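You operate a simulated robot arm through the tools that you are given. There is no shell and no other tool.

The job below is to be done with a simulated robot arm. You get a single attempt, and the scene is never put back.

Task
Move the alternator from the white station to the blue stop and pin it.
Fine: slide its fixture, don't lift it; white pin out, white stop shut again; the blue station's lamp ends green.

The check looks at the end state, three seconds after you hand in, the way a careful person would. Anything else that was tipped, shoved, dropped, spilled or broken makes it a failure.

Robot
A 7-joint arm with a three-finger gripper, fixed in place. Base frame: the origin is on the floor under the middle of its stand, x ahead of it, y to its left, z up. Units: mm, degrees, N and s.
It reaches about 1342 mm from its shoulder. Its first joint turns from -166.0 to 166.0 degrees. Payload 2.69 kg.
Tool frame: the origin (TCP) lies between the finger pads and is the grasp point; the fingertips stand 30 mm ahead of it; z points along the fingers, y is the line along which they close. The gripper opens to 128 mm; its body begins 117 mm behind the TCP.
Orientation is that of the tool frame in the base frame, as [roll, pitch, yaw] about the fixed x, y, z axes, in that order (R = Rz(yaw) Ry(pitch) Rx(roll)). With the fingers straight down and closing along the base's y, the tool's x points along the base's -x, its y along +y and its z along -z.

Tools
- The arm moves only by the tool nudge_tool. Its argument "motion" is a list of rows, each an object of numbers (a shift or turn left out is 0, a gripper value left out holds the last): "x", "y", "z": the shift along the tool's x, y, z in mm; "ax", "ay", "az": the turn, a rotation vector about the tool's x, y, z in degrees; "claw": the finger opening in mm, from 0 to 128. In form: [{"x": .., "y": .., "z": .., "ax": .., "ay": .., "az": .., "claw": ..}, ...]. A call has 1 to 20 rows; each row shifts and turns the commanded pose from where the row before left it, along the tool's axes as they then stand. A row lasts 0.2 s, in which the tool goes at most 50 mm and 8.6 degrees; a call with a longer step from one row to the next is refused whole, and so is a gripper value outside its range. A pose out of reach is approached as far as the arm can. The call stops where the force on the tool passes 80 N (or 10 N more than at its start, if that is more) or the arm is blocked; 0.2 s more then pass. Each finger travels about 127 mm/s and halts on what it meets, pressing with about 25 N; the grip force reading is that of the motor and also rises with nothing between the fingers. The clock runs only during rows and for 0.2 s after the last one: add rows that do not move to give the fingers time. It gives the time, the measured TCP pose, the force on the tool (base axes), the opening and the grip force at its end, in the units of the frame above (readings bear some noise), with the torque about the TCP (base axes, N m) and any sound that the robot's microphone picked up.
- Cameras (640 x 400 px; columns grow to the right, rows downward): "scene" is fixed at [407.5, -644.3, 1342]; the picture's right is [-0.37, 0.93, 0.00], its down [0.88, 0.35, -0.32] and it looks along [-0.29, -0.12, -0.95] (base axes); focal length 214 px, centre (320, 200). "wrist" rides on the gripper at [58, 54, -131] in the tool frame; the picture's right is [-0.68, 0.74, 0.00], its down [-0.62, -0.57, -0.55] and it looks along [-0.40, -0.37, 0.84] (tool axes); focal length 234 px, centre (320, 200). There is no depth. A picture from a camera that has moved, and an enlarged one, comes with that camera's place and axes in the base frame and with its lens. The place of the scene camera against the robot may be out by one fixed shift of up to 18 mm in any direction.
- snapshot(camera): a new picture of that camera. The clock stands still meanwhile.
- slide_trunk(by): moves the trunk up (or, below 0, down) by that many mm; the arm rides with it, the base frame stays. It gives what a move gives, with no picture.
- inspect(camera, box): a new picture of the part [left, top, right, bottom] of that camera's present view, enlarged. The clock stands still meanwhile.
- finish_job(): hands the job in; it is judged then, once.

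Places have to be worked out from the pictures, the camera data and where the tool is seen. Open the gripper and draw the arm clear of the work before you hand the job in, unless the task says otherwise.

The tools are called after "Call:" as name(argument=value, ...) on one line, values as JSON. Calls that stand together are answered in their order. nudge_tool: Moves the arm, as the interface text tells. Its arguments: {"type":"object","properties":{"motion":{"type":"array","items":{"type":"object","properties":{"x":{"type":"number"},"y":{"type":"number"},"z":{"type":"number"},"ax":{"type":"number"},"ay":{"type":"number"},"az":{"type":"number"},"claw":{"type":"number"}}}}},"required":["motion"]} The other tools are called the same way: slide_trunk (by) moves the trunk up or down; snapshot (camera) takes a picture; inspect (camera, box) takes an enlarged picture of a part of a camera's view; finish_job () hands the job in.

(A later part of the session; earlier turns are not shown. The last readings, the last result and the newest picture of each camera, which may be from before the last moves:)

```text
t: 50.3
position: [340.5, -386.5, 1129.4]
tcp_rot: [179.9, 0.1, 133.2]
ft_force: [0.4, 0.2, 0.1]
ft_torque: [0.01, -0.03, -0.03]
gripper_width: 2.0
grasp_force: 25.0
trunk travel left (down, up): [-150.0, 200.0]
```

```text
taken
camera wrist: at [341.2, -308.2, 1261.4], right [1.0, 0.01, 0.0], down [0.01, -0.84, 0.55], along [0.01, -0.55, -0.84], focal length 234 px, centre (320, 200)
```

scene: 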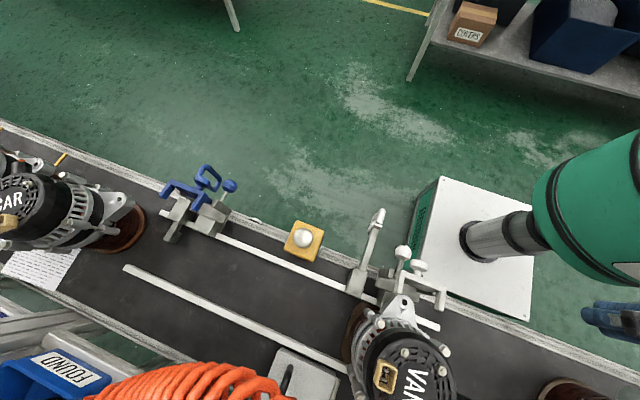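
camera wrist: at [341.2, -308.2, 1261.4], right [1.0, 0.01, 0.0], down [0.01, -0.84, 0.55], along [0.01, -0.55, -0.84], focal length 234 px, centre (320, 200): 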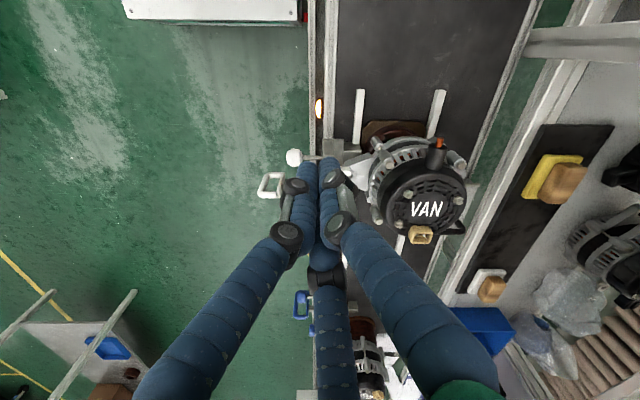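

Excellent view: image right is +x, down is −y. I zoom in on the fixture from this side to measure its centre and shape.

Call:
inspect(camera="wrist", box=[310, 80, 490, 250])

Call:
inspect(camera="wrist", box=[345, 85, 457, 155])

```text
2.35 times, centred on (400, 165) of wrist
camera zoom: at [341.2, -308.2, 1261.4], right [1.0, 0.01, 0.0], down [0.01, -0.84, 0.55], along [0.01, -0.55, -0.84], focal length 551 px, centre (132, 282)
```

zoom: 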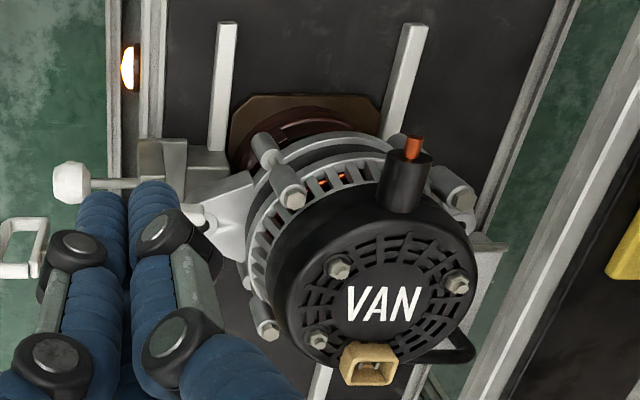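

```text
5.71 times, centred on (401, 120) of wrist
camera zoom: at [341.2, -308.2, 1261.4], right [1.0, 0.01, 0.0], down [0.01, -0.84, 0.55], along [0.01, -0.55, -0.84], focal length 1338 px, centre (-143, 657)
```

zoom: 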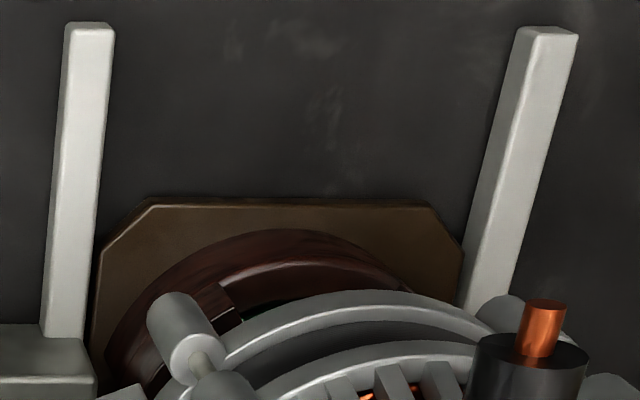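

Octagon centre is near x≈487, its +y edge near y≈-425; rails end near y≈-375. I move over to (484,-335,1129), on the +y side of the alternator, then tilt the tool so the fingers point down and toward −y.

Call:
nudge_tool(motion=[{"x": -15.2, "y": 34.8}, {"x": -15.2, "y": 34.8}, {"x": -15.2, "y": 34.8}, {"x": -15.2, "y": 34.8}, {}])

Call:
nudge_tool(motion=[{"ax": 3.5, "ay": -5.9}, {"ax": 3.5, "ay": -5.9}, {"ax": 3.5, "ay": -5.9}, {"ax": 3.5, "ay": -5.9}, {}])

Call:
snapshot(camera="wrist")

Call:
snapshot(camera="scene")

```text
t: 51.5
position: [486.2, -338.3, 1127.6]
tcp_rot: [180.0, 0.0, 133.1]
ft_force: [0.9, 0.5, -0.2]
ft_torque: [0.0, 0.02, 0.03]
gripper_width: 2.6
grasp_force: 24.3
trunk travel left (down, up): [-150.0, 200.0]
```

```text
t: 52.7
position: [485.9, -336.6, 1129.3]
tcp_rot: [-165.2, 23.6, 136.2]
ft_force: [0.3, 0.2, -0.1]
ft_torque: [0.02, -0.01, 0.0]
gripper_width: 2.1
grasp_force: 25.0
trunk travel left (down, up): [-150.0, 200.0]
```

```text
taken
camera wrist: at [474.2, -207.7, 1211.1], right [0.99, 0.03, 0.1], down [-0.07, -0.5, 0.86], along [0.08, -0.87, -0.49], focal length 234 px, centre (320, 200)
```

wrist: 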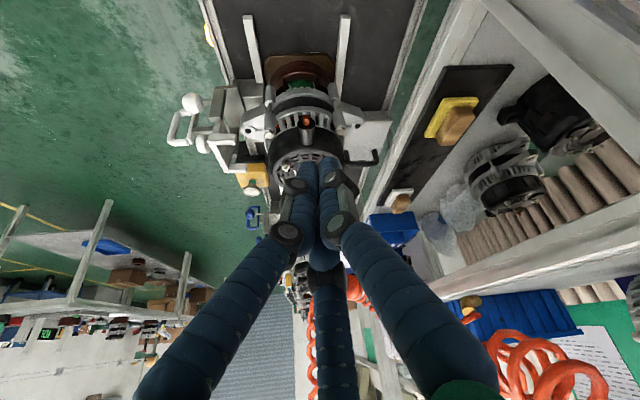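

```text
taken
```

scene: 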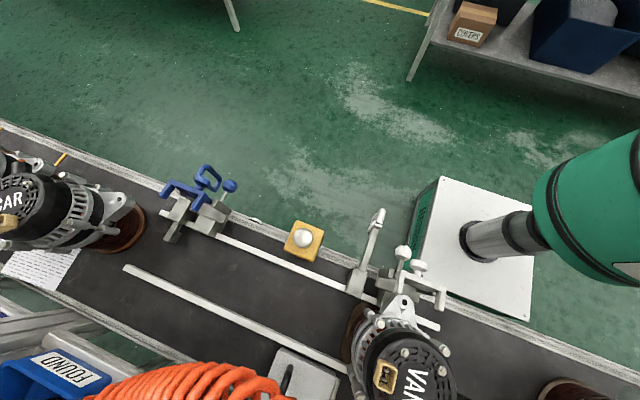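

Great view along the track. I zoom in on the fixture and the U-plate from here.

Call:
inspect(camera="wrist", box=[240, 40, 380, 130])

Call:
inspect(camera="wrist", box=[160, 80, 300, 200])

Call:
inspect(camera="wrist", box=[420, 280, 640, 400])

```text
4.44 times, centred on (310, 85) of wrist
camera zoom: at [474.2, -207.7, 1211.1], right [0.99, 0.03, 0.1], down [-0.07, -0.5, 0.86], along [0.08, -0.87, -0.49], focal length 1041 px, centre (364, 711)
```

zoom: 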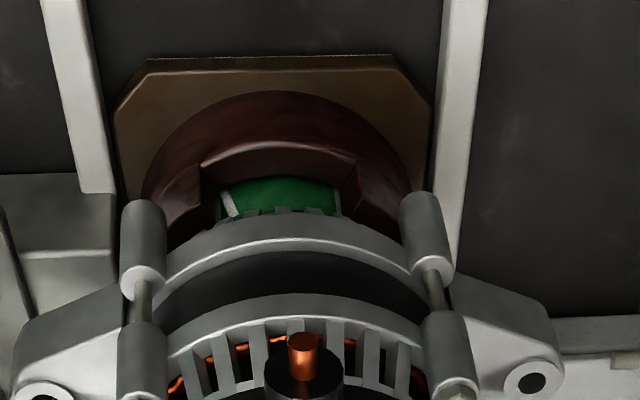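

```text
3.33 times, centred on (230, 140) of wrist
camera zoom: at [474.2, -207.7, 1211.1], right [0.99, 0.03, 0.1], down [-0.07, -0.5, 0.86], along [0.08, -0.87, -0.49], focal length 781 px, centre (620, 400)
```

zoom: 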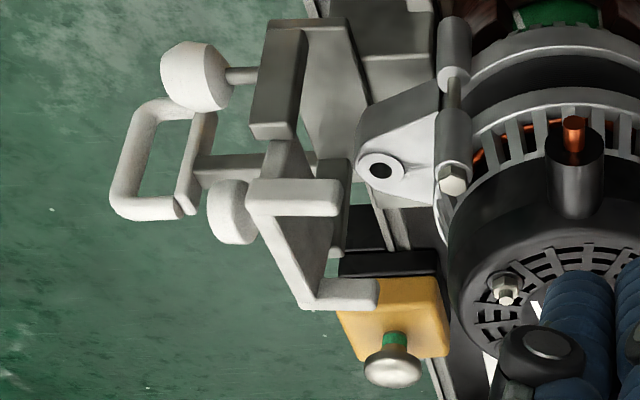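

```text
2.91 times, centred on (530, 340) of wrist
camera zoom: at [474.2, -207.7, 1211.1], right [0.99, 0.03, 0.1], down [-0.07, -0.5, 0.86], along [0.08, -0.87, -0.49], focal length 681 px, centre (-291, -207)
```

zoom: 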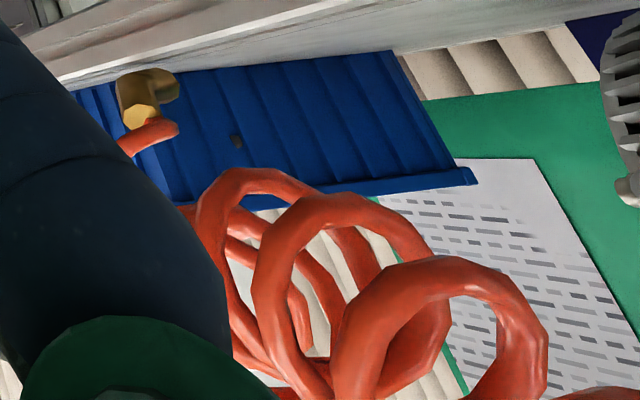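

The coiled hose is partly hidden behind the fingers in this view. I open the fingers briefly (free air) to see where it runs relative to the hand's planned path.

Call:
nudge_tool(motion=[{"claw": 128}, {}, {}, {}])

Call:
snapshot(camera="wrist")

Call:
inspect(camera="wrist", box=[230, 200, 450, 400])

```text
t: 53.7
position: [486.5, -336.9, 1128.7]
tcp_rot: [-165.2, 23.5, 136.2]
ft_force: [-0.9, 0.3, -0.5]
ft_torque: [-0.03, 0.01, -0.01]
gripper_width: 128.0
grasp_force: 0.0
trunk travel left (down, up): [-150.0, 200.0]
```

```text
taken
camera wrist: at [474.3, -208.2, 1210.8], right [0.99, 0.03, 0.1], down [-0.07, -0.5, 0.86], along [0.08, -0.87, -0.49], focal length 234 px, centre (320, 200)
```

wrist: 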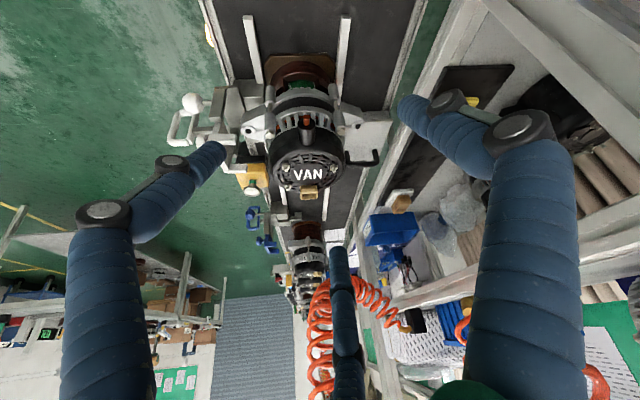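

```text
2.00 times, centred on (340, 300) of wrist
camera zoom: at [474.3, -208.2, 1210.8], right [0.99, 0.03, 0.1], down [-0.07, -0.5, 0.86], along [0.08, -0.87, -0.49], focal length 468 px, centre (280, 0)
```

zoom: 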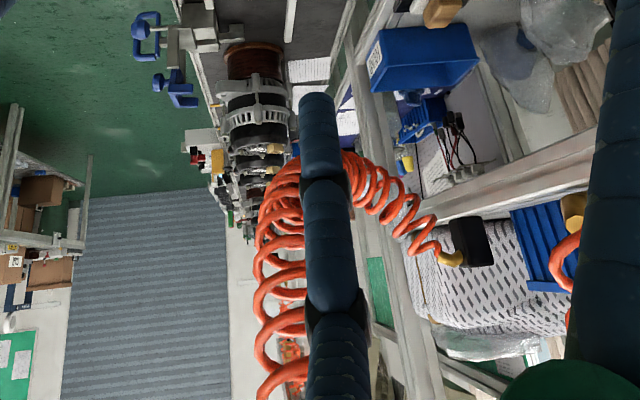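

The rising strand of the hose runs at x≈485–550 with its underside above z≈1165 until y≈-720, so I'll add lean toward −x after passing the U-plate. Now I close the fingers and descend behind the fixture (+y side) in stages.

Call:
nudge_tool(motion=[{"claw": 0}, {}, {}, {"x": 19.0, "y": 11.3, "z": 42.6}, {"x": 19.0, "y": 11.3, "z": 42.6}, {"x": 19.0, "y": 11.3, "z": 42.6}, {}])

Call:
snapshot(camera="wrist")

Call:
snapshot(camera="scene")

```text
t: 55.3
position: [482.1, -339.1, 985.6]
tcp_rot: [-165.1, 23.6, 136.1]
ft_force: [-0.4, 0.4, -0.6]
ft_torque: [0.0, 0.0, -0.02]
gripper_width: 2.2
grasp_force: 24.6
trunk travel left (down, up): [-150.0, 200.0]
```

```text
taken
camera wrist: at [471.5, -209.8, 1068.6], right [0.99, 0.03, 0.1], down [-0.07, -0.5, 0.86], along [0.08, -0.87, -0.49], focal length 234 px, centre (320, 200)
```

wrist: 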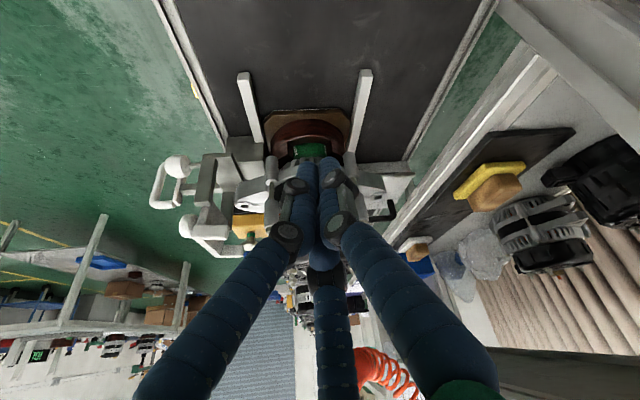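

```text
taken
```

scene: 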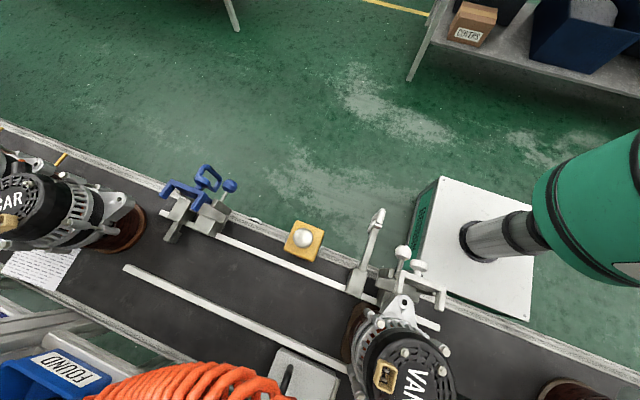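

I zoom to triangulate the fixture's plate and drum heights from this lower position.

Call:
inspect(camera="wrist", box=[230, 90, 390, 190])

```text
4.00 times, centred on (310, 140) of wrist
camera zoom: at [471.5, -209.8, 1068.6], right [0.99, 0.03, 0.1], down [-0.07, -0.5, 0.86], along [0.08, -0.87, -0.49], focal length 937 px, centre (360, 440)
```

zoom: 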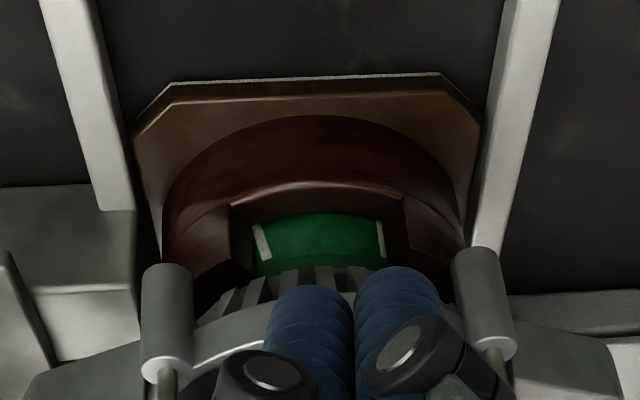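

Octagon top ≈810, drum's lower cylinder ≈810–844 with front at y≈-432, centre x≈486. I descend to TCP z≈844 in decreasing steps.

Call:
nudge_tool(motion=[{"x": 19.0, "y": 11.3, "z": 42.6}, {"x": 19.0, "y": 11.3, "z": 42.6}, {"x": 8, "y": 4.7, "z": 17.7}, {"x": 8, "y": 4.7, "z": 17.7}, {}])

Call:
snapshot(camera="wrist")

Call:
inspect(camera="wrist", box=[220, 130, 400, 250])

Call:
inspect(camera="scene", box=[380, 250, 640, 400])

```text
t: 56.5
position: [486.9, -339.0, 852.9]
tcp_rot: [-165.1, 23.5, 136.2]
ft_force: [0.4, 0.1, -1.3]
ft_torque: [0.04, -0.01, 0.02]
gripper_width: 2.1
grasp_force: 25.2
trunk travel left (down, up): [-150.0, 200.0]
```

```text
taken
camera wrist: at [475.7, -210.6, 933.9], right [0.99, 0.03, 0.1], down [-0.07, -0.5, 0.86], along [0.08, -0.87, -0.49], focal length 234 px, centre (320, 200)
```

wrist: 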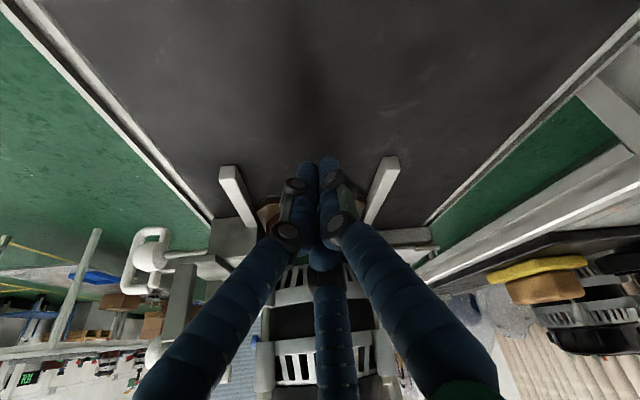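

```text
3.33 times, centred on (310, 190) of wrist
camera zoom: at [475.7, -210.6, 933.9], right [0.99, 0.03, 0.1], down [-0.07, -0.5, 0.86], along [0.08, -0.87, -0.49], focal length 781 px, centre (353, 233)
```

zoom: 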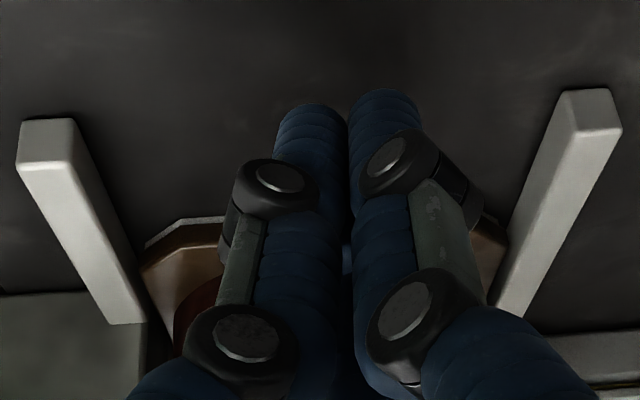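

```text
2.46 times, centred on (510, 325) of scene
camera zoom: at [407.5, -644.3, 1342.0], right [-0.37, 0.93, 0.0], down [0.88, 0.35, -0.32], along [-0.29, -0.12, -0.95], focal length 528 px, centre (-148, -108)
```

zoom: 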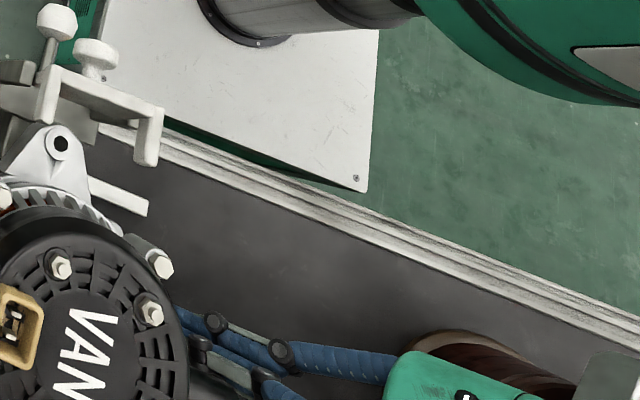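

Fingertips are centred between the rails behind the fixture. I lower 8 mm more and advance 45 mm in −y, then look before contact.

Call:
nudge_tool(motion=[{"x": 3.2, "y": 1.9, "z": 7.1}, {"x": -5.7, "y": -5.65, "z": 4.05}, {"x": -5.7, "y": -5.65, "z": 4.05}, {"x": -5.7, "y": -5.65, "z": 4.05}, {"x": -5.7, "y": -5.65, "z": 4.05}, {"x": -5.7, "y": -5.65, "z": 4.05}, {}])

Call:
inspect(camera="wrist", box=[220, 110, 400, 250])

Call:
inspect(camera="scene", box=[380, 280, 540, 400])

```text
t: 58.1
position: [486.3, -383.1, 841.1]
tcp_rot: [-165.2, 23.5, 136.2]
ft_force: [0.1, -0.5, 0.0]
ft_torque: [0.01, 0.01, 0.04]
gripper_width: 2.1
grasp_force: 25.1
trunk travel left (down, up): [-150.0, 200.0]
```

```text
2.86 times, centred on (310, 180) of wrist
camera zoom: at [475.5, -254.3, 923.3], right [0.99, 0.03, 0.1], down [-0.07, -0.5, 0.86], along [0.08, -0.87, -0.49], focal length 669 px, centre (349, 257)
```

zoom: 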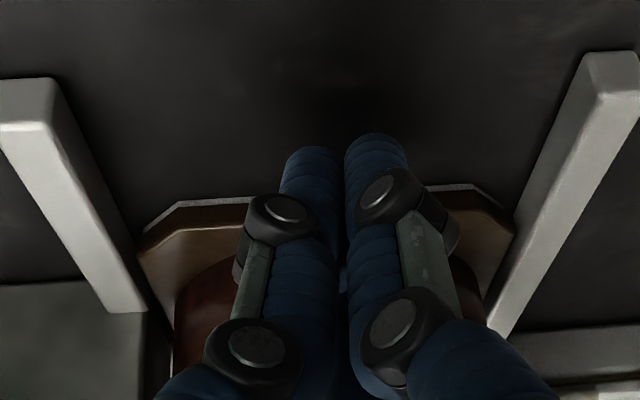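

```text
3.33 times, centred on (460, 340) of scene
camera zoom: at [407.5, -644.3, 1342.0], right [-0.37, 0.93, 0.0], down [0.88, 0.35, -0.32], along [-0.29, -0.12, -0.95], focal length 715 px, centre (-147, -267)
```

zoom: 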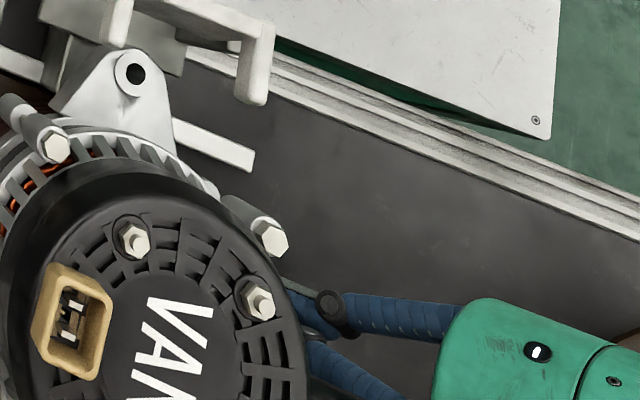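

No contact yet. I advance slowly (4 mm per row) to meet the drum.

Call:
nudge_tool(motion=[{"x": -2.54, "y": -2.51, "z": 1.8}, {"x": -2.54, "y": -2.51, "z": 1.8}, {"x": -2.54, "y": -2.51, "z": 1.8}, {"x": -2.54, "y": -2.51, "z": 1.8}, {}])

Call:
nudge_tool(motion=[{"x": -1.9, "y": -1.88, "z": 1.35}, {"x": -1.9, "y": -1.88, "z": 1.35}, {}])

Call:
inspect(camera="wrist", box=[220, 110, 400, 250])

```text
t: 59.3
position: [485.7, -396.2, 842.1]
tcp_rot: [-165.3, 23.6, 136.1]
ft_force: [0.3, -0.7, 0.0]
ft_torque: [0.01, -0.01, 0.0]
gripper_width: 2.4
grasp_force: 25.1
trunk travel left (down, up): [-150.0, 200.0]
```

```text
t: 60.1
position: [484.8, -404.6, 841.1]
tcp_rot: [-165.3, 23.5, 136.3]
ft_force: [-0.3, 0.2, 1.0]
ft_torque: [0.0, 0.01, 0.02]
gripper_width: 2.1
grasp_force: 24.6
trunk travel left (down, up): [-150.0, 200.0]
```

```text
2.86 times, centred on (310, 180) of wrist
camera zoom: at [474.9, -274.6, 923.3], right [0.99, 0.03, 0.1], down [-0.07, -0.5, 0.86], along [0.08, -0.87, -0.49], focal length 669 px, centre (349, 257)
```

zoom: 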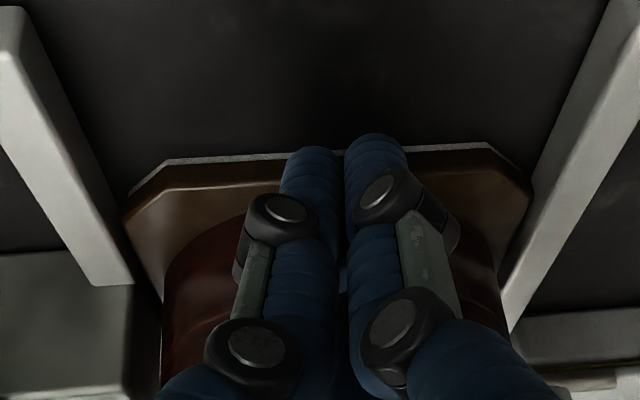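

Call:
nudge_tool(motion=[{"x": -1.9, "y": -1.88, "z": 1.35}, {"x": -1.9, "y": -1.88, "z": 1.35}, {"x": -1.9, "y": -1.88, "z": 1.35}, {}])

Call:
inspect(camera="wrist", box=[220, 110, 400, 250])

Call:
inspect(camera="scene", box=[330, 280, 490, 400])

```text
t: 61.1
position: [486.9, -410.8, 841.6]
tcp_rot: [-165.2, 23.4, 136.2]
ft_force: [2.1, 7.0, 1.4]
ft_torque: [0.07, -0.02, 0.07]
gripper_width: 2.0
grasp_force: 24.9
trunk travel left (down, up): [-150.0, 200.0]
```

```text
2.86 times, centred on (310, 180) of wrist
camera zoom: at [475.3, -283.4, 922.6], right [0.99, 0.03, 0.1], down [-0.07, -0.5, 0.86], along [0.08, -0.87, -0.49], focal length 669 px, centre (349, 257)
```

zoom: 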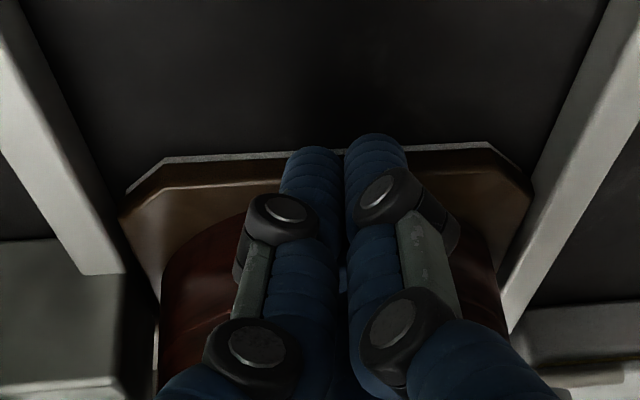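

```text
3.33 times, centred on (410, 340) of scene
camera zoom: at [407.5, -644.3, 1342.0], right [-0.37, 0.93, 0.0], down [0.88, 0.35, -0.32], along [-0.29, -0.12, -0.95], focal length 715 px, centre (20, -267)
```

zoom: 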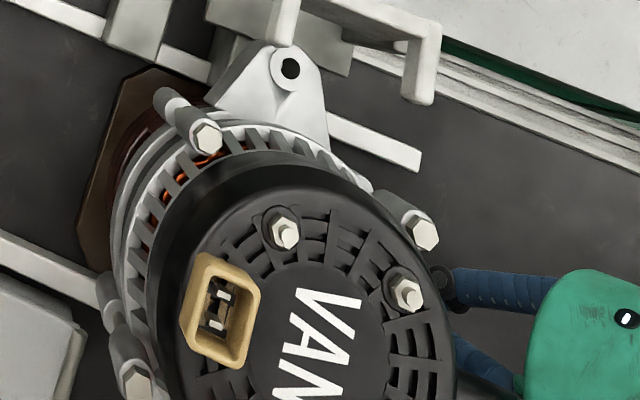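

Contact made: the fixture moves with the tool at only about 7 N. I push on in −y at a modest 7 mm per row and check clearances as the ear passes the U-frame.

Call:
nudge_tool(motion=[{"x": -3.2, "y": -3.15, "z": 2.25}, {"x": -3.8, "y": -3.77, "z": 2.7}, {"x": -3.8, "y": -3.77, "z": 2.7}, {"x": -3.8, "y": -3.77, "z": 2.7}, {"x": -3.8, "y": -3.77, "z": 2.7}, {"x": -3.8, "y": -3.77, "z": 2.7}, {"x": -3.2, "y": -3.15, "z": 2.25}, {}])

Call:
inspect(camera="scene", box=[330, 250, 490, 370])

Call:
snapshot(camera="wrist")

```text
t: 62.9
position: [487.5, -452.8, 841.8]
tcp_rot: [-165.1, 23.5, 136.1]
ft_force: [1.5, 8.2, -2.9]
ft_torque: [0.24, 0.0, 0.13]
gripper_width: 2.2
grasp_force: 24.5
trunk travel left (down, up): [-150.0, 200.0]
```

```text
3.33 times, centred on (410, 310) of scene
camera zoom: at [407.5, -644.3, 1342.0], right [-0.37, 0.93, 0.0], down [0.88, 0.35, -0.32], along [-0.29, -0.12, -0.95], focal length 715 px, centre (20, -167)
```

zoom: 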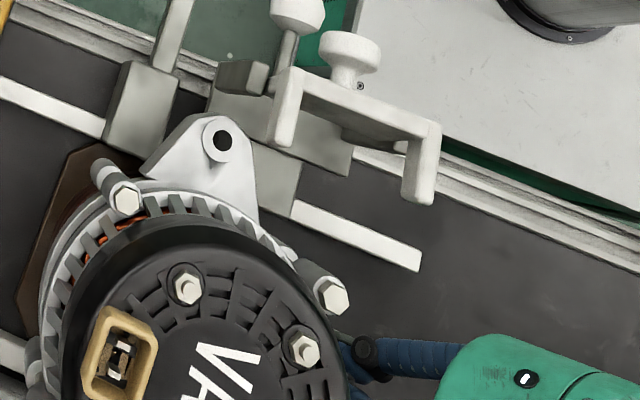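

```text
taken
camera wrist: at [476.4, -323.9, 923.6], right [0.99, 0.03, 0.1], down [-0.07, -0.5, 0.86], along [0.08, -0.87, -0.49], focal length 234 px, centre (320, 200)
```

wrist: 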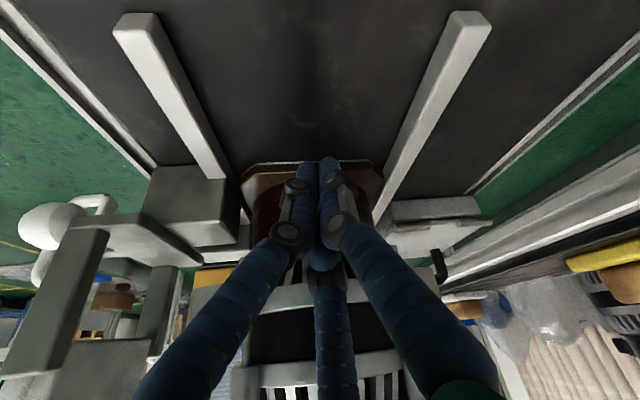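

The ear has cleared the U-prong side. I must check the grey box with a black handle beside the far rail, which the alternator's far ear will approach.

Call:
inspect(camera="wrist", box=[340, 160, 520, 310])

Call:
inspect(camera="scene", box=[250, 320, 430, 400])

Call:
inspect(camera="wrist", box=[160, 160, 360, 310])

```text
2.67 times, centred on (430, 235) of wrist
camera zoom: at [476.4, -323.9, 923.6], right [0.99, 0.03, 0.1], down [-0.07, -0.5, 0.86], along [0.08, -0.87, -0.49], focal length 624 px, centre (27, 107)
```

zoom: 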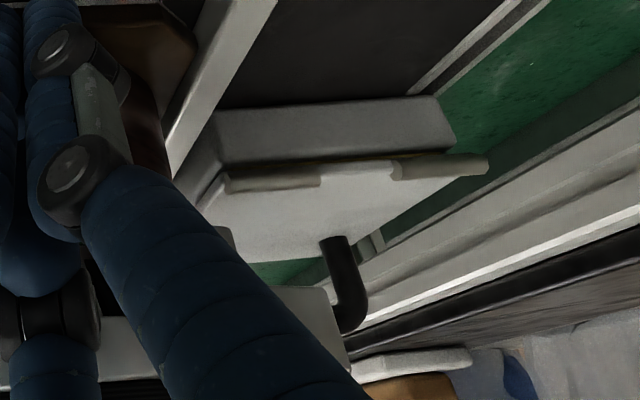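

```text
3.56 times, centred on (340, 360) of scene
camera zoom: at [407.5, -644.3, 1342.0], right [-0.37, 0.93, 0.0], down [0.88, 0.35, -0.32], along [-0.29, -0.12, -0.95], focal length 763 px, centre (249, -369)
```

zoom: 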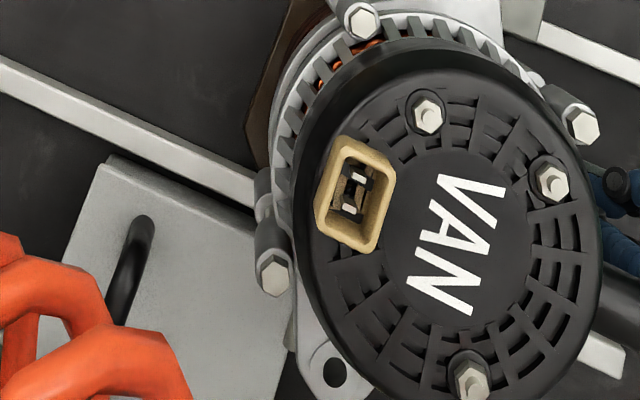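

```text
2.67 times, centred on (260, 235) of wrist
camera zoom: at [476.4, -323.9, 923.6], right [0.99, 0.03, 0.1], down [-0.07, -0.5, 0.86], along [0.08, -0.87, -0.49], focal length 624 px, centre (480, 107)
```

zoom: 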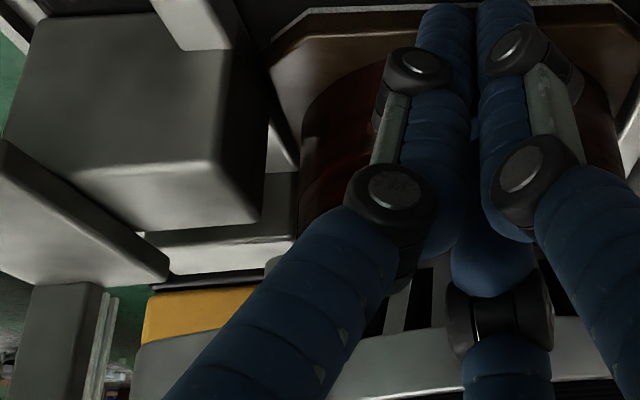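

The grey box's handle may be close in height to the alternator's far ear (my estimate: ear underside ≈882, handle top ≈880, overlapping in x), so I won't push further until I measure it properly. I back off 20 mm in +y and rise 110 mm for a second view.

Call:
nudge_tool(motion=[{"x": 6.3, "y": 6.3, "z": -4.5}, {"x": 6.3, "y": 6.3, "z": -4.5}, {"x": -14.3, "y": -8.5, "z": -31.9}, {"x": -14.3, "y": -8.5, "z": -31.9}, {"x": -14.3, "y": -8.5, "z": -31.9}, {}])

Call:
snapshot(camera="wrist")

Call:
inspect(camera="wrist", box=[330, 100, 490, 220])

```text
t: 64.3
position: [485.1, -432.8, 949.9]
tcp_rot: [-165.2, 23.5, 136.2]
ft_force: [-0.6, 0.7, -0.7]
ft_torque: [-0.02, -0.01, -0.02]
gripper_width: 2.4
grasp_force: 25.2
trunk travel left (down, up): [-150.0, 200.0]
```

```text
taken
camera wrist: at [473.4, -304.3, 1032.4], right [0.99, 0.03, 0.1], down [-0.07, -0.5, 0.86], along [0.08, -0.87, -0.49], focal length 234 px, centre (320, 200)
```

wrist: 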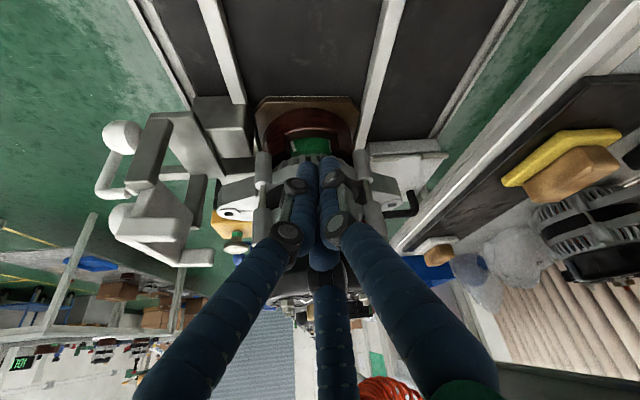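

```text
3.33 times, centred on (410, 160) of wrist
camera zoom: at [473.4, -304.3, 1032.4], right [0.99, 0.03, 0.1], down [-0.07, -0.5, 0.86], along [0.08, -0.87, -0.49], focal length 781 px, centre (20, 333)
```

zoom: 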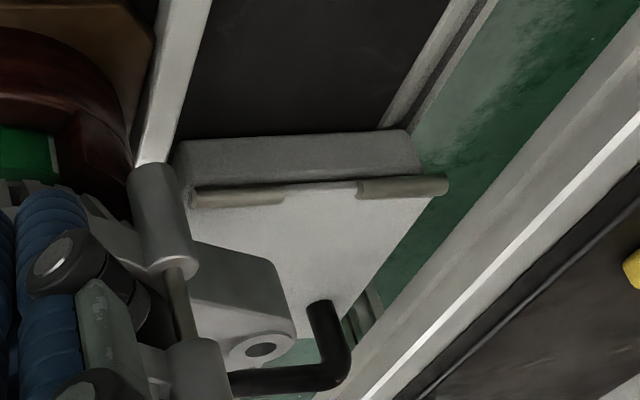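

Triangulation: handle top ≈880, ear underside ≈884, so it should pass over with only a few mm to spare. I'll go back down, and push in small monitored steps when the ear nears the handle (fixture centre around y −615 to −675).

Call:
nudge_tool(motion=[{"x": 14.3, "y": 8.5, "z": 31.9}, {"x": 14.3, "y": 8.5, "z": 31.9}, {"x": 14.3, "y": 8.5, "z": 31.9}, {}, {"x": -3.2, "y": -3.15, "z": 2.25}, {"x": -3.2, "y": -3.15, "z": 2.25}, {"x": -3.2, "y": -3.15, "z": 2.25}, {}])

Call:
nudge_tool(motion=[{"x": -2.54, "y": -2.51, "z": 1.8}, {"x": -3.2, "y": -3.15, "z": 2.25}, {"x": -3.8, "y": -3.77, "z": 2.7}, {"x": -3.8, "y": -3.77, "z": 2.7}, {"x": -3.8, "y": -3.77, "z": 2.7}, {"x": -3.8, "y": -3.77, "z": 2.7}, {"x": -3.8, "y": -3.77, "z": 2.7}, {"x": -3.2, "y": -3.15, "z": 2.25}, {"x": -2.54, "y": -2.51, "z": 1.8}, {}])

Call:
snapshot(camera="wrist")

Call:
snapshot(camera="scene")

```text
t: 66.1
position: [486.5, -448.9, 841.7]
tcp_rot: [-165.2, 23.5, 136.2]
ft_force: [0.7, -0.9, -0.6]
ft_torque: [-0.05, 0.02, 0.01]
gripper_width: 2.2
grasp_force: 24.3
trunk travel left (down, up): [-150.0, 200.0]
```

```text
t: 68.3
position: [486.8, -494.8, 842.7]
tcp_rot: [-165.2, 23.4, 136.2]
ft_force: [-1.2, 12.5, -4.3]
ft_torque: [0.35, 0.03, 0.03]
gripper_width: 2.1
grasp_force: 25.0
trunk travel left (down, up): [-150.0, 200.0]
```

```text
taken
camera wrist: at [474.1, -366.3, 924.5], right [0.99, 0.03, 0.1], down [-0.07, -0.5, 0.86], along [0.08, -0.87, -0.49], focal length 234 px, centre (320, 200)
```

wrist: 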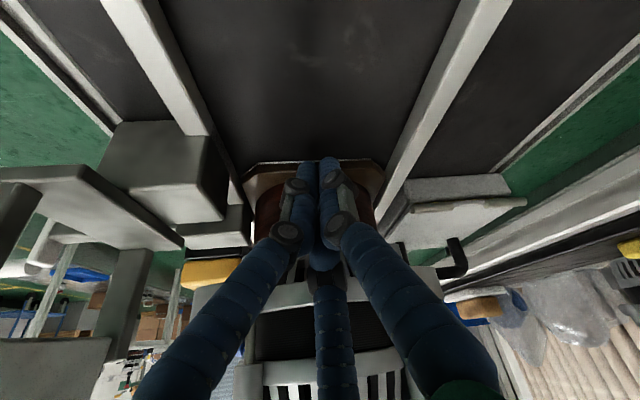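

```text
taken
```

scene: 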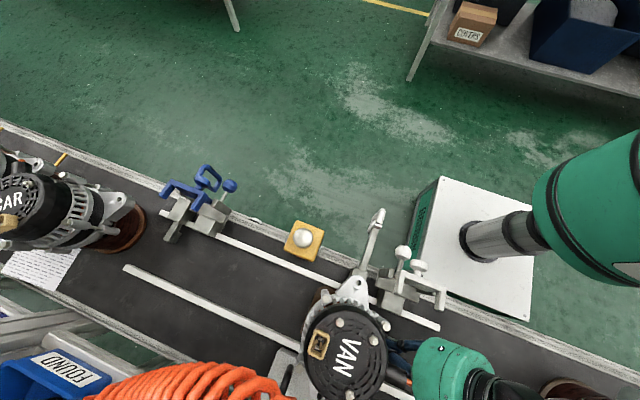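

Fixture centre is now near y≈−578, all clear. I continue to about −610, then look closely at ear versus handle.

Call:
nudge_tool(motion=[{"x": -2.54, "y": -2.51, "z": 1.8}, {"x": -3.2, "y": -3.15, "z": 2.25}, {"x": -3.2, "y": -3.15, "z": 2.25}, {"x": -3.2, "y": -3.15, "z": 2.25}, {"x": -3.2, "y": -3.15, "z": 2.25}, {"x": -3.2, "y": -3.15, "z": 2.25}, {"x": -2.54, "y": -2.51, "z": 1.8}, {}])

Call:
inspect(camera="wrist", box=[360, 170, 540, 300])

Call:
inspect(camera="scene", box=[240, 300, 400, 400])

```text
t: 70.1
position: [485.7, -528.2, 842.4]
tcp_rot: [-165.2, 23.5, 136.2]
ft_force: [2.2, 8.8, 4.4]
ft_torque: [0.03, -0.01, 0.12]
gripper_width: 2.3
grasp_force: 25.2
trunk travel left (down, up): [-150.0, 200.0]
```

```text
3.08 times, centred on (450, 235) of wrist
camera zoom: at [475.1, -399.8, 923.6], right [0.99, 0.03, 0.1], down [-0.07, -0.5, 0.86], along [0.08, -0.87, -0.49], focal length 720 px, centre (-80, 92)
```

zoom: 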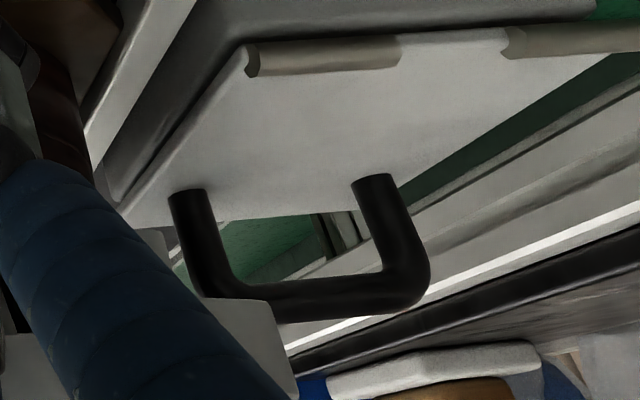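

```text
4.00 times, centred on (320, 350) of scene
camera zoom: at [407.5, -644.3, 1342.0], right [-0.37, 0.93, 0.0], down [0.88, 0.35, -0.32], along [-0.29, -0.12, -0.95], focal length 858 px, centre (320, -400)
```

zoom: 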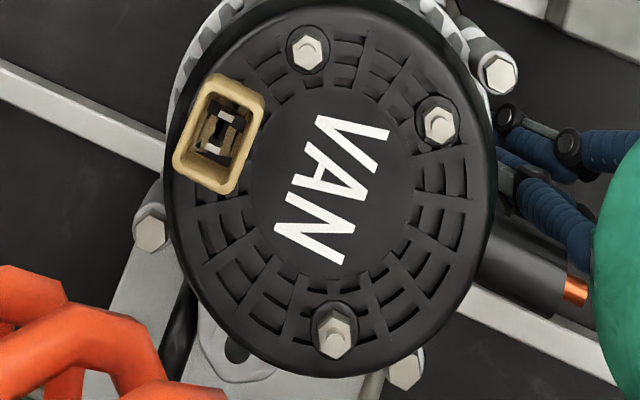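

The handle spans x≈582–665 and the ear tip reaches only ≈589, over the handle's rounded corner, with about 5 mm vertical clearance. I proceed in 3 mm steps and monitor.

Call:
nudge_tool(motion=[{"x": -1.9, "y": -1.88, "z": 1.35}, {"x": -1.9, "y": -1.88, "z": 1.35}, {"x": -1.9, "y": -1.88, "z": 1.35}, {"x": -1.9, "y": -1.88, "z": 1.35}, {"x": -1.9, "y": -1.88, "z": 1.35}, {}])

Call:
inspect(camera="wrist", box=[360, 170, 540, 300])

Call:
nudge_tool(motion=[{"x": -1.9, "y": -1.88, "z": 1.35}, {"x": -1.9, "y": -1.88, "z": 1.35}, {"x": -1.9, "y": -1.88, "z": 1.35}, {"x": -1.9, "y": -1.88, "z": 1.35}, {"x": -1.9, "y": -1.88, "z": 1.35}, {}])

Call:
inspect(camera="wrist", box=[360, 170, 540, 300])

```text
t: 71.5
position: [486.3, -543.5, 841.8]
tcp_rot: [-165.1, 23.4, 136.3]
ft_force: [-3.9, 13.0, -3.1]
ft_torque: [0.27, 0.15, -0.05]
gripper_width: 2.1
grasp_force: 25.5
trunk travel left (down, up): [-150.0, 200.0]
```

```text
3.08 times, centred on (450, 235) of wrist
camera zoom: at [475.5, -414.8, 923.5], right [0.99, 0.03, 0.1], down [-0.07, -0.5, 0.86], along [0.08, -0.87, -0.49], focal length 720 px, centre (-80, 92)
```

zoom: 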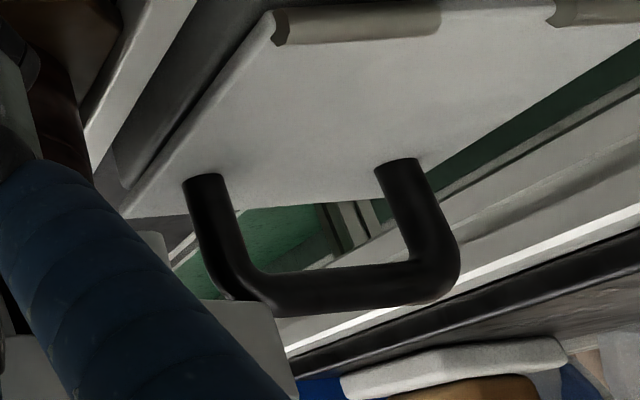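

```text
t: 72.9
position: [486.5, -558.4, 842.8]
tcp_rot: [-165.3, 23.4, 136.1]
ft_force: [0.6, 11.8, -1.4]
ft_torque: [0.25, -0.01, 0.08]
gripper_width: 2.5
grasp_force: 24.6
trunk travel left (down, up): [-150.0, 200.0]
```

```text
3.08 times, centred on (450, 235) of wrist
camera zoom: at [475.9, -429.5, 923.9], right [0.99, 0.03, 0.1], down [-0.07, -0.5, 0.86], along [0.08, -0.87, -0.49], focal length 720 px, centre (-80, 92)
```

zoom: 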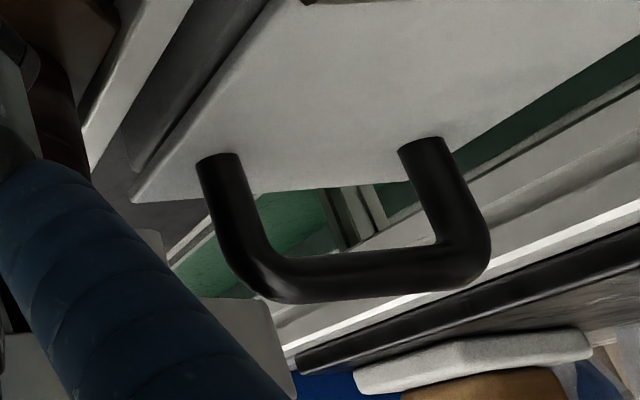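

The ear is now over the handle's corner with the load unchanged (~12 N) and the box unmoved. I continue slowly until it is past.

Call:
nudge_tool(motion=[{"x": -1.9, "y": -1.88, "z": 1.35}, {"x": -1.9, "y": -1.88, "z": 1.35}, {"x": -1.9, "y": -1.88, "z": 1.35}, {"x": -1.9, "y": -1.88, "z": 1.35}, {"x": -1.9, "y": -1.88, "z": 1.35}, {}])

Call:
inspect(camera="wrist", box=[360, 150, 560, 300])

Call:
nudge_tool(motion=[{"x": -1.9, "y": -1.88, "z": 1.35}, {"x": -1.9, "y": -1.88, "z": 1.35}, {"x": -1.9, "y": -1.88, "z": 1.35}, {"x": -1.9, "y": -1.88, "z": 1.35}, {"x": -1.9, "y": -1.88, "z": 1.35}, {}])

Call:
inspect(camera="wrist", box=[360, 150, 560, 300])

Call:
snapshot(camera="scene")

```text
t: 74.3
position: [486.1, -574.2, 842.6]
tcp_rot: [-165.2, 23.5, 136.3]
ft_force: [0.9, 11.6, 6.1]
ft_torque: [0.01, -0.01, -0.02]
gripper_width: 2.5
grasp_force: 24.5
trunk travel left (down, up): [-150.0, 200.0]
```

```text
2.67 times, centred on (460, 225) of wrist
camera zoom: at [475.9, -444.3, 923.5], right [0.99, 0.03, 0.1], down [-0.07, -0.5, 0.86], along [0.08, -0.87, -0.49], focal length 624 px, centre (-53, 133)
```

zoom: 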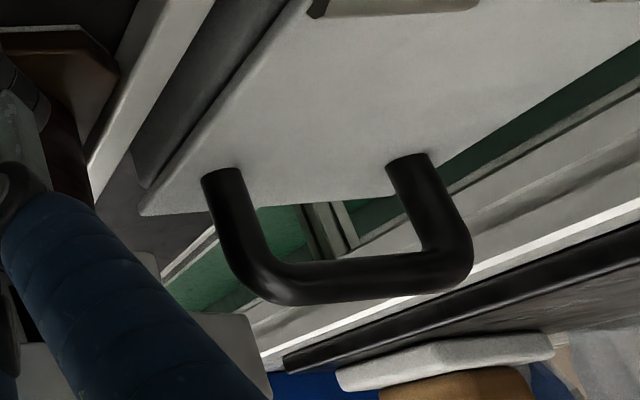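

```text
t: 75.7
position: [485.5, -587.8, 841.3]
tcp_rot: [-165.2, 23.4, 136.1]
ft_force: [-1.3, 10.4, -2.0]
ft_torque: [0.25, -0.01, 0.0]
gripper_width: 2.1
grasp_force: 24.9
trunk travel left (down, up): [-150.0, 200.0]
```

```text
2.67 times, centred on (460, 225) of wrist
camera zoom: at [474.7, -458.9, 923.3], right [0.99, 0.03, 0.1], down [-0.07, -0.5, 0.86], along [0.08, -0.87, -0.49], focal length 624 px, centre (-53, 133)
```

zoom: 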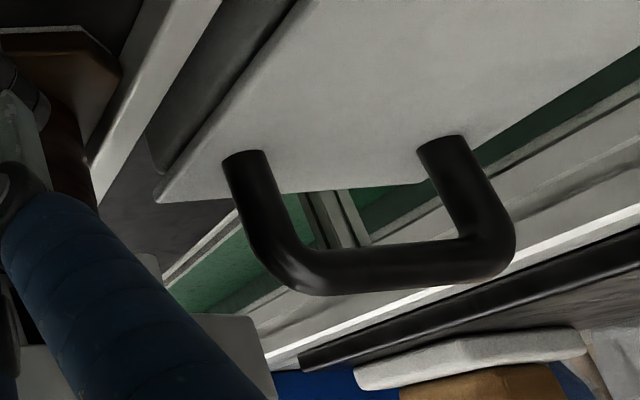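

```text
taken
```

scene: 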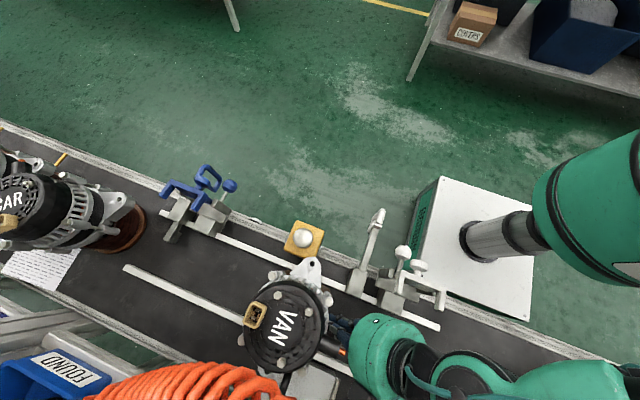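

The ear has passed the box handle cleanly. I continue pushing; the hand will be leaned further toward −x once clear of the white U, well before the hose.

Call:
nudge_tool(motion=[{"x": -2.54, "y": -2.51, "z": 1.8}, {"x": -3.8, "y": -3.77, "z": 2.7}, {"x": -3.8, "y": -3.77, "z": 2.7}, {"x": -3.8, "y": -3.77, "z": 2.7}, {"x": -3.8, "y": -3.77, "z": 2.7}, {"x": -3.8, "y": -3.77, "z": 2.7}, {"x": -3.8, "y": -3.77, "z": 2.7}, {"x": -3.8, "y": -3.77, "z": 2.7}, {"x": -3.8, "y": -3.77, "z": 2.7}, {"x": -2.54, "y": -2.51, "z": 1.8}, {}])

Call:
snapshot(camera="scene")

Call:
snapshot(camera="wrist")

```text
t: 78.1
position: [485.8, -644.1, 842.8]
tcp_rot: [-165.2, 23.4, 136.2]
ft_force: [1.2, 8.9, -3.0]
ft_torque: [0.19, -0.07, 0.07]
gripper_width: 2.3
grasp_force: 24.5
trunk travel left (down, up): [-150.0, 200.0]
```

```text
taken
```

scene: 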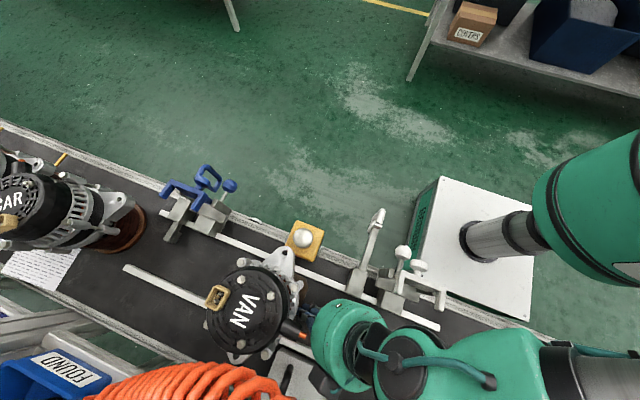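

```text
taken
camera wrist: at [475.3, -516.1, 924.4], right [0.99, 0.03, 0.1], down [-0.07, -0.5, 0.86], along [0.08, -0.87, -0.49], focal length 234 px, centre (320, 200)
```

wrist: 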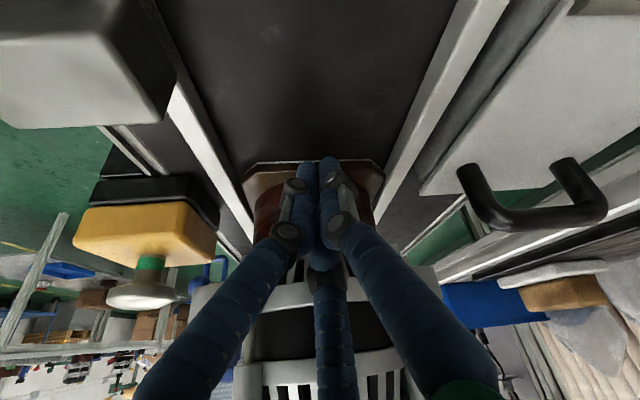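

All clear so far. I back off 4 mm, lean the hand 13° more toward −x (to stay well clear of the hose), re-centre the tip and continue.

Call:
nudge_tool(motion=[{"x": 2.54, "y": 2.51, "z": -1.8}, {"ax": -2.09, "ay": -2.07, "az": 1.49}, {"ax": -2.09, "ay": -2.07, "az": 1.49}, {"ax": -2.09, "ay": -2.07, "az": 1.49}, {"ax": -2.09, "ay": -2.07, "az": 1.49}, {"x": 3.33, "y": -4.65, "z": -1.8}, {}])

Call:
snapshot(camera="wrist")

Call:
snapshot(camera="scene")

```text
t: 79.7
position: [480.0, -640.1, 841.1]
tcp_rot: [-176.1, 32.6, 131.1]
ft_force: [0.7, 0.2, 0.7]
ft_torque: [-0.02, 0.0, 0.02]
gripper_width: 2.5
grasp_force: 25.1
trunk travel left (down, up): [-150.0, 200.0]
```

```text
taken
camera wrist: at [451.4, -511.8, 918.3], right [0.95, 0.03, 0.32], down [-0.26, -0.5, 0.83], along [0.19, -0.87, -0.46], focal length 234 px, centre (320, 200)
```

wrist: 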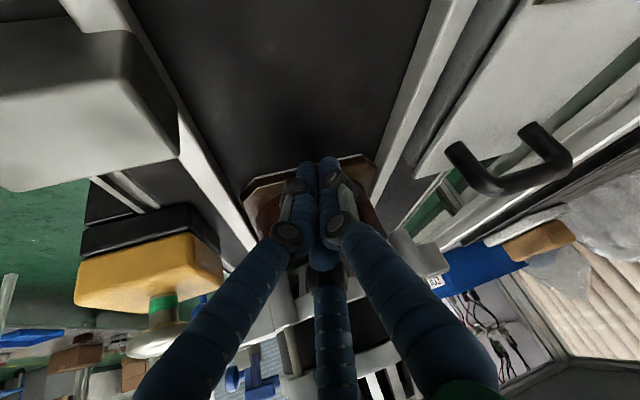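

```text
taken
```

scene: 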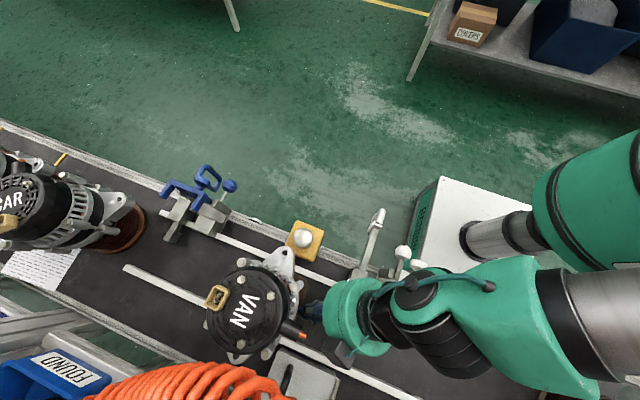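

The arm now leans away from the hose, still clear above the U-plate. I resume pushing in −y.

Call:
nudge_tool(motion=[{"x": -1.9, "y": -1.88, "z": 1.35}, {"x": -2.54, "y": -2.51, "z": 1.8}, {"x": -3.8, "y": -3.77, "z": 2.7}, {"x": -3.8, "y": -3.77, "z": 2.7}, {"x": -3.8, "y": -3.77, "z": 2.7}, {"x": -3.8, "y": -3.77, "z": 2.7}, {"x": -3.8, "y": -3.77, "z": 2.7}, {"x": -3.8, "y": -3.77, "z": 2.7}, {"x": -3.8, "y": -3.77, "z": 2.7}, {"x": -3.8, "y": -3.77, "z": 2.7}, {"x": -3.8, "y": -3.77, "z": 2.7}, {"x": -3.8, "y": -3.77, "z": 2.7}, {"x": -2.54, "y": -2.51, "z": 1.8}, {}])

Call:
snapshot(camera="scene")

Call:
snapshot(camera="wrist")

```text
t: 82.7
position: [478.0, -712.2, 841.2]
tcp_rot: [-176.0, 32.7, 131.0]
ft_force: [3.0, 14.0, 0.2]
ft_torque: [0.22, -0.07, 0.19]
gripper_width: 2.1
grasp_force: 25.6
trunk travel left (down, up): [-150.0, 200.0]
```

```text
taken
```

scene: 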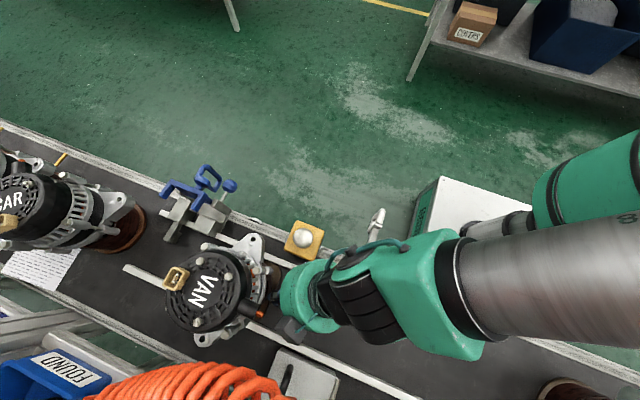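

```text
taken
camera wrist: at [450.2, -583.3, 918.4], right [0.95, 0.03, 0.32], down [-0.26, -0.5, 0.83], along [0.19, -0.87, -0.46], focal length 234 px, centre (320, 200)
```

wrist: 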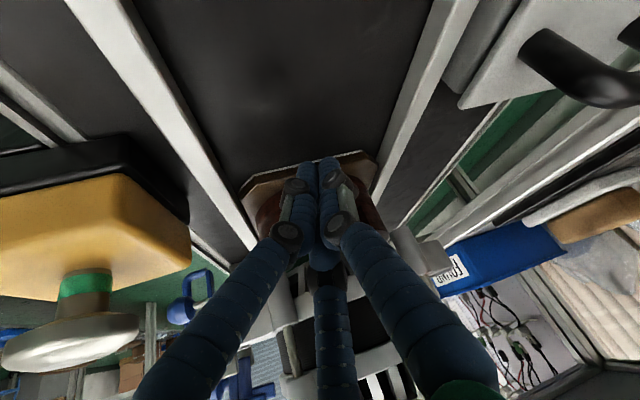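

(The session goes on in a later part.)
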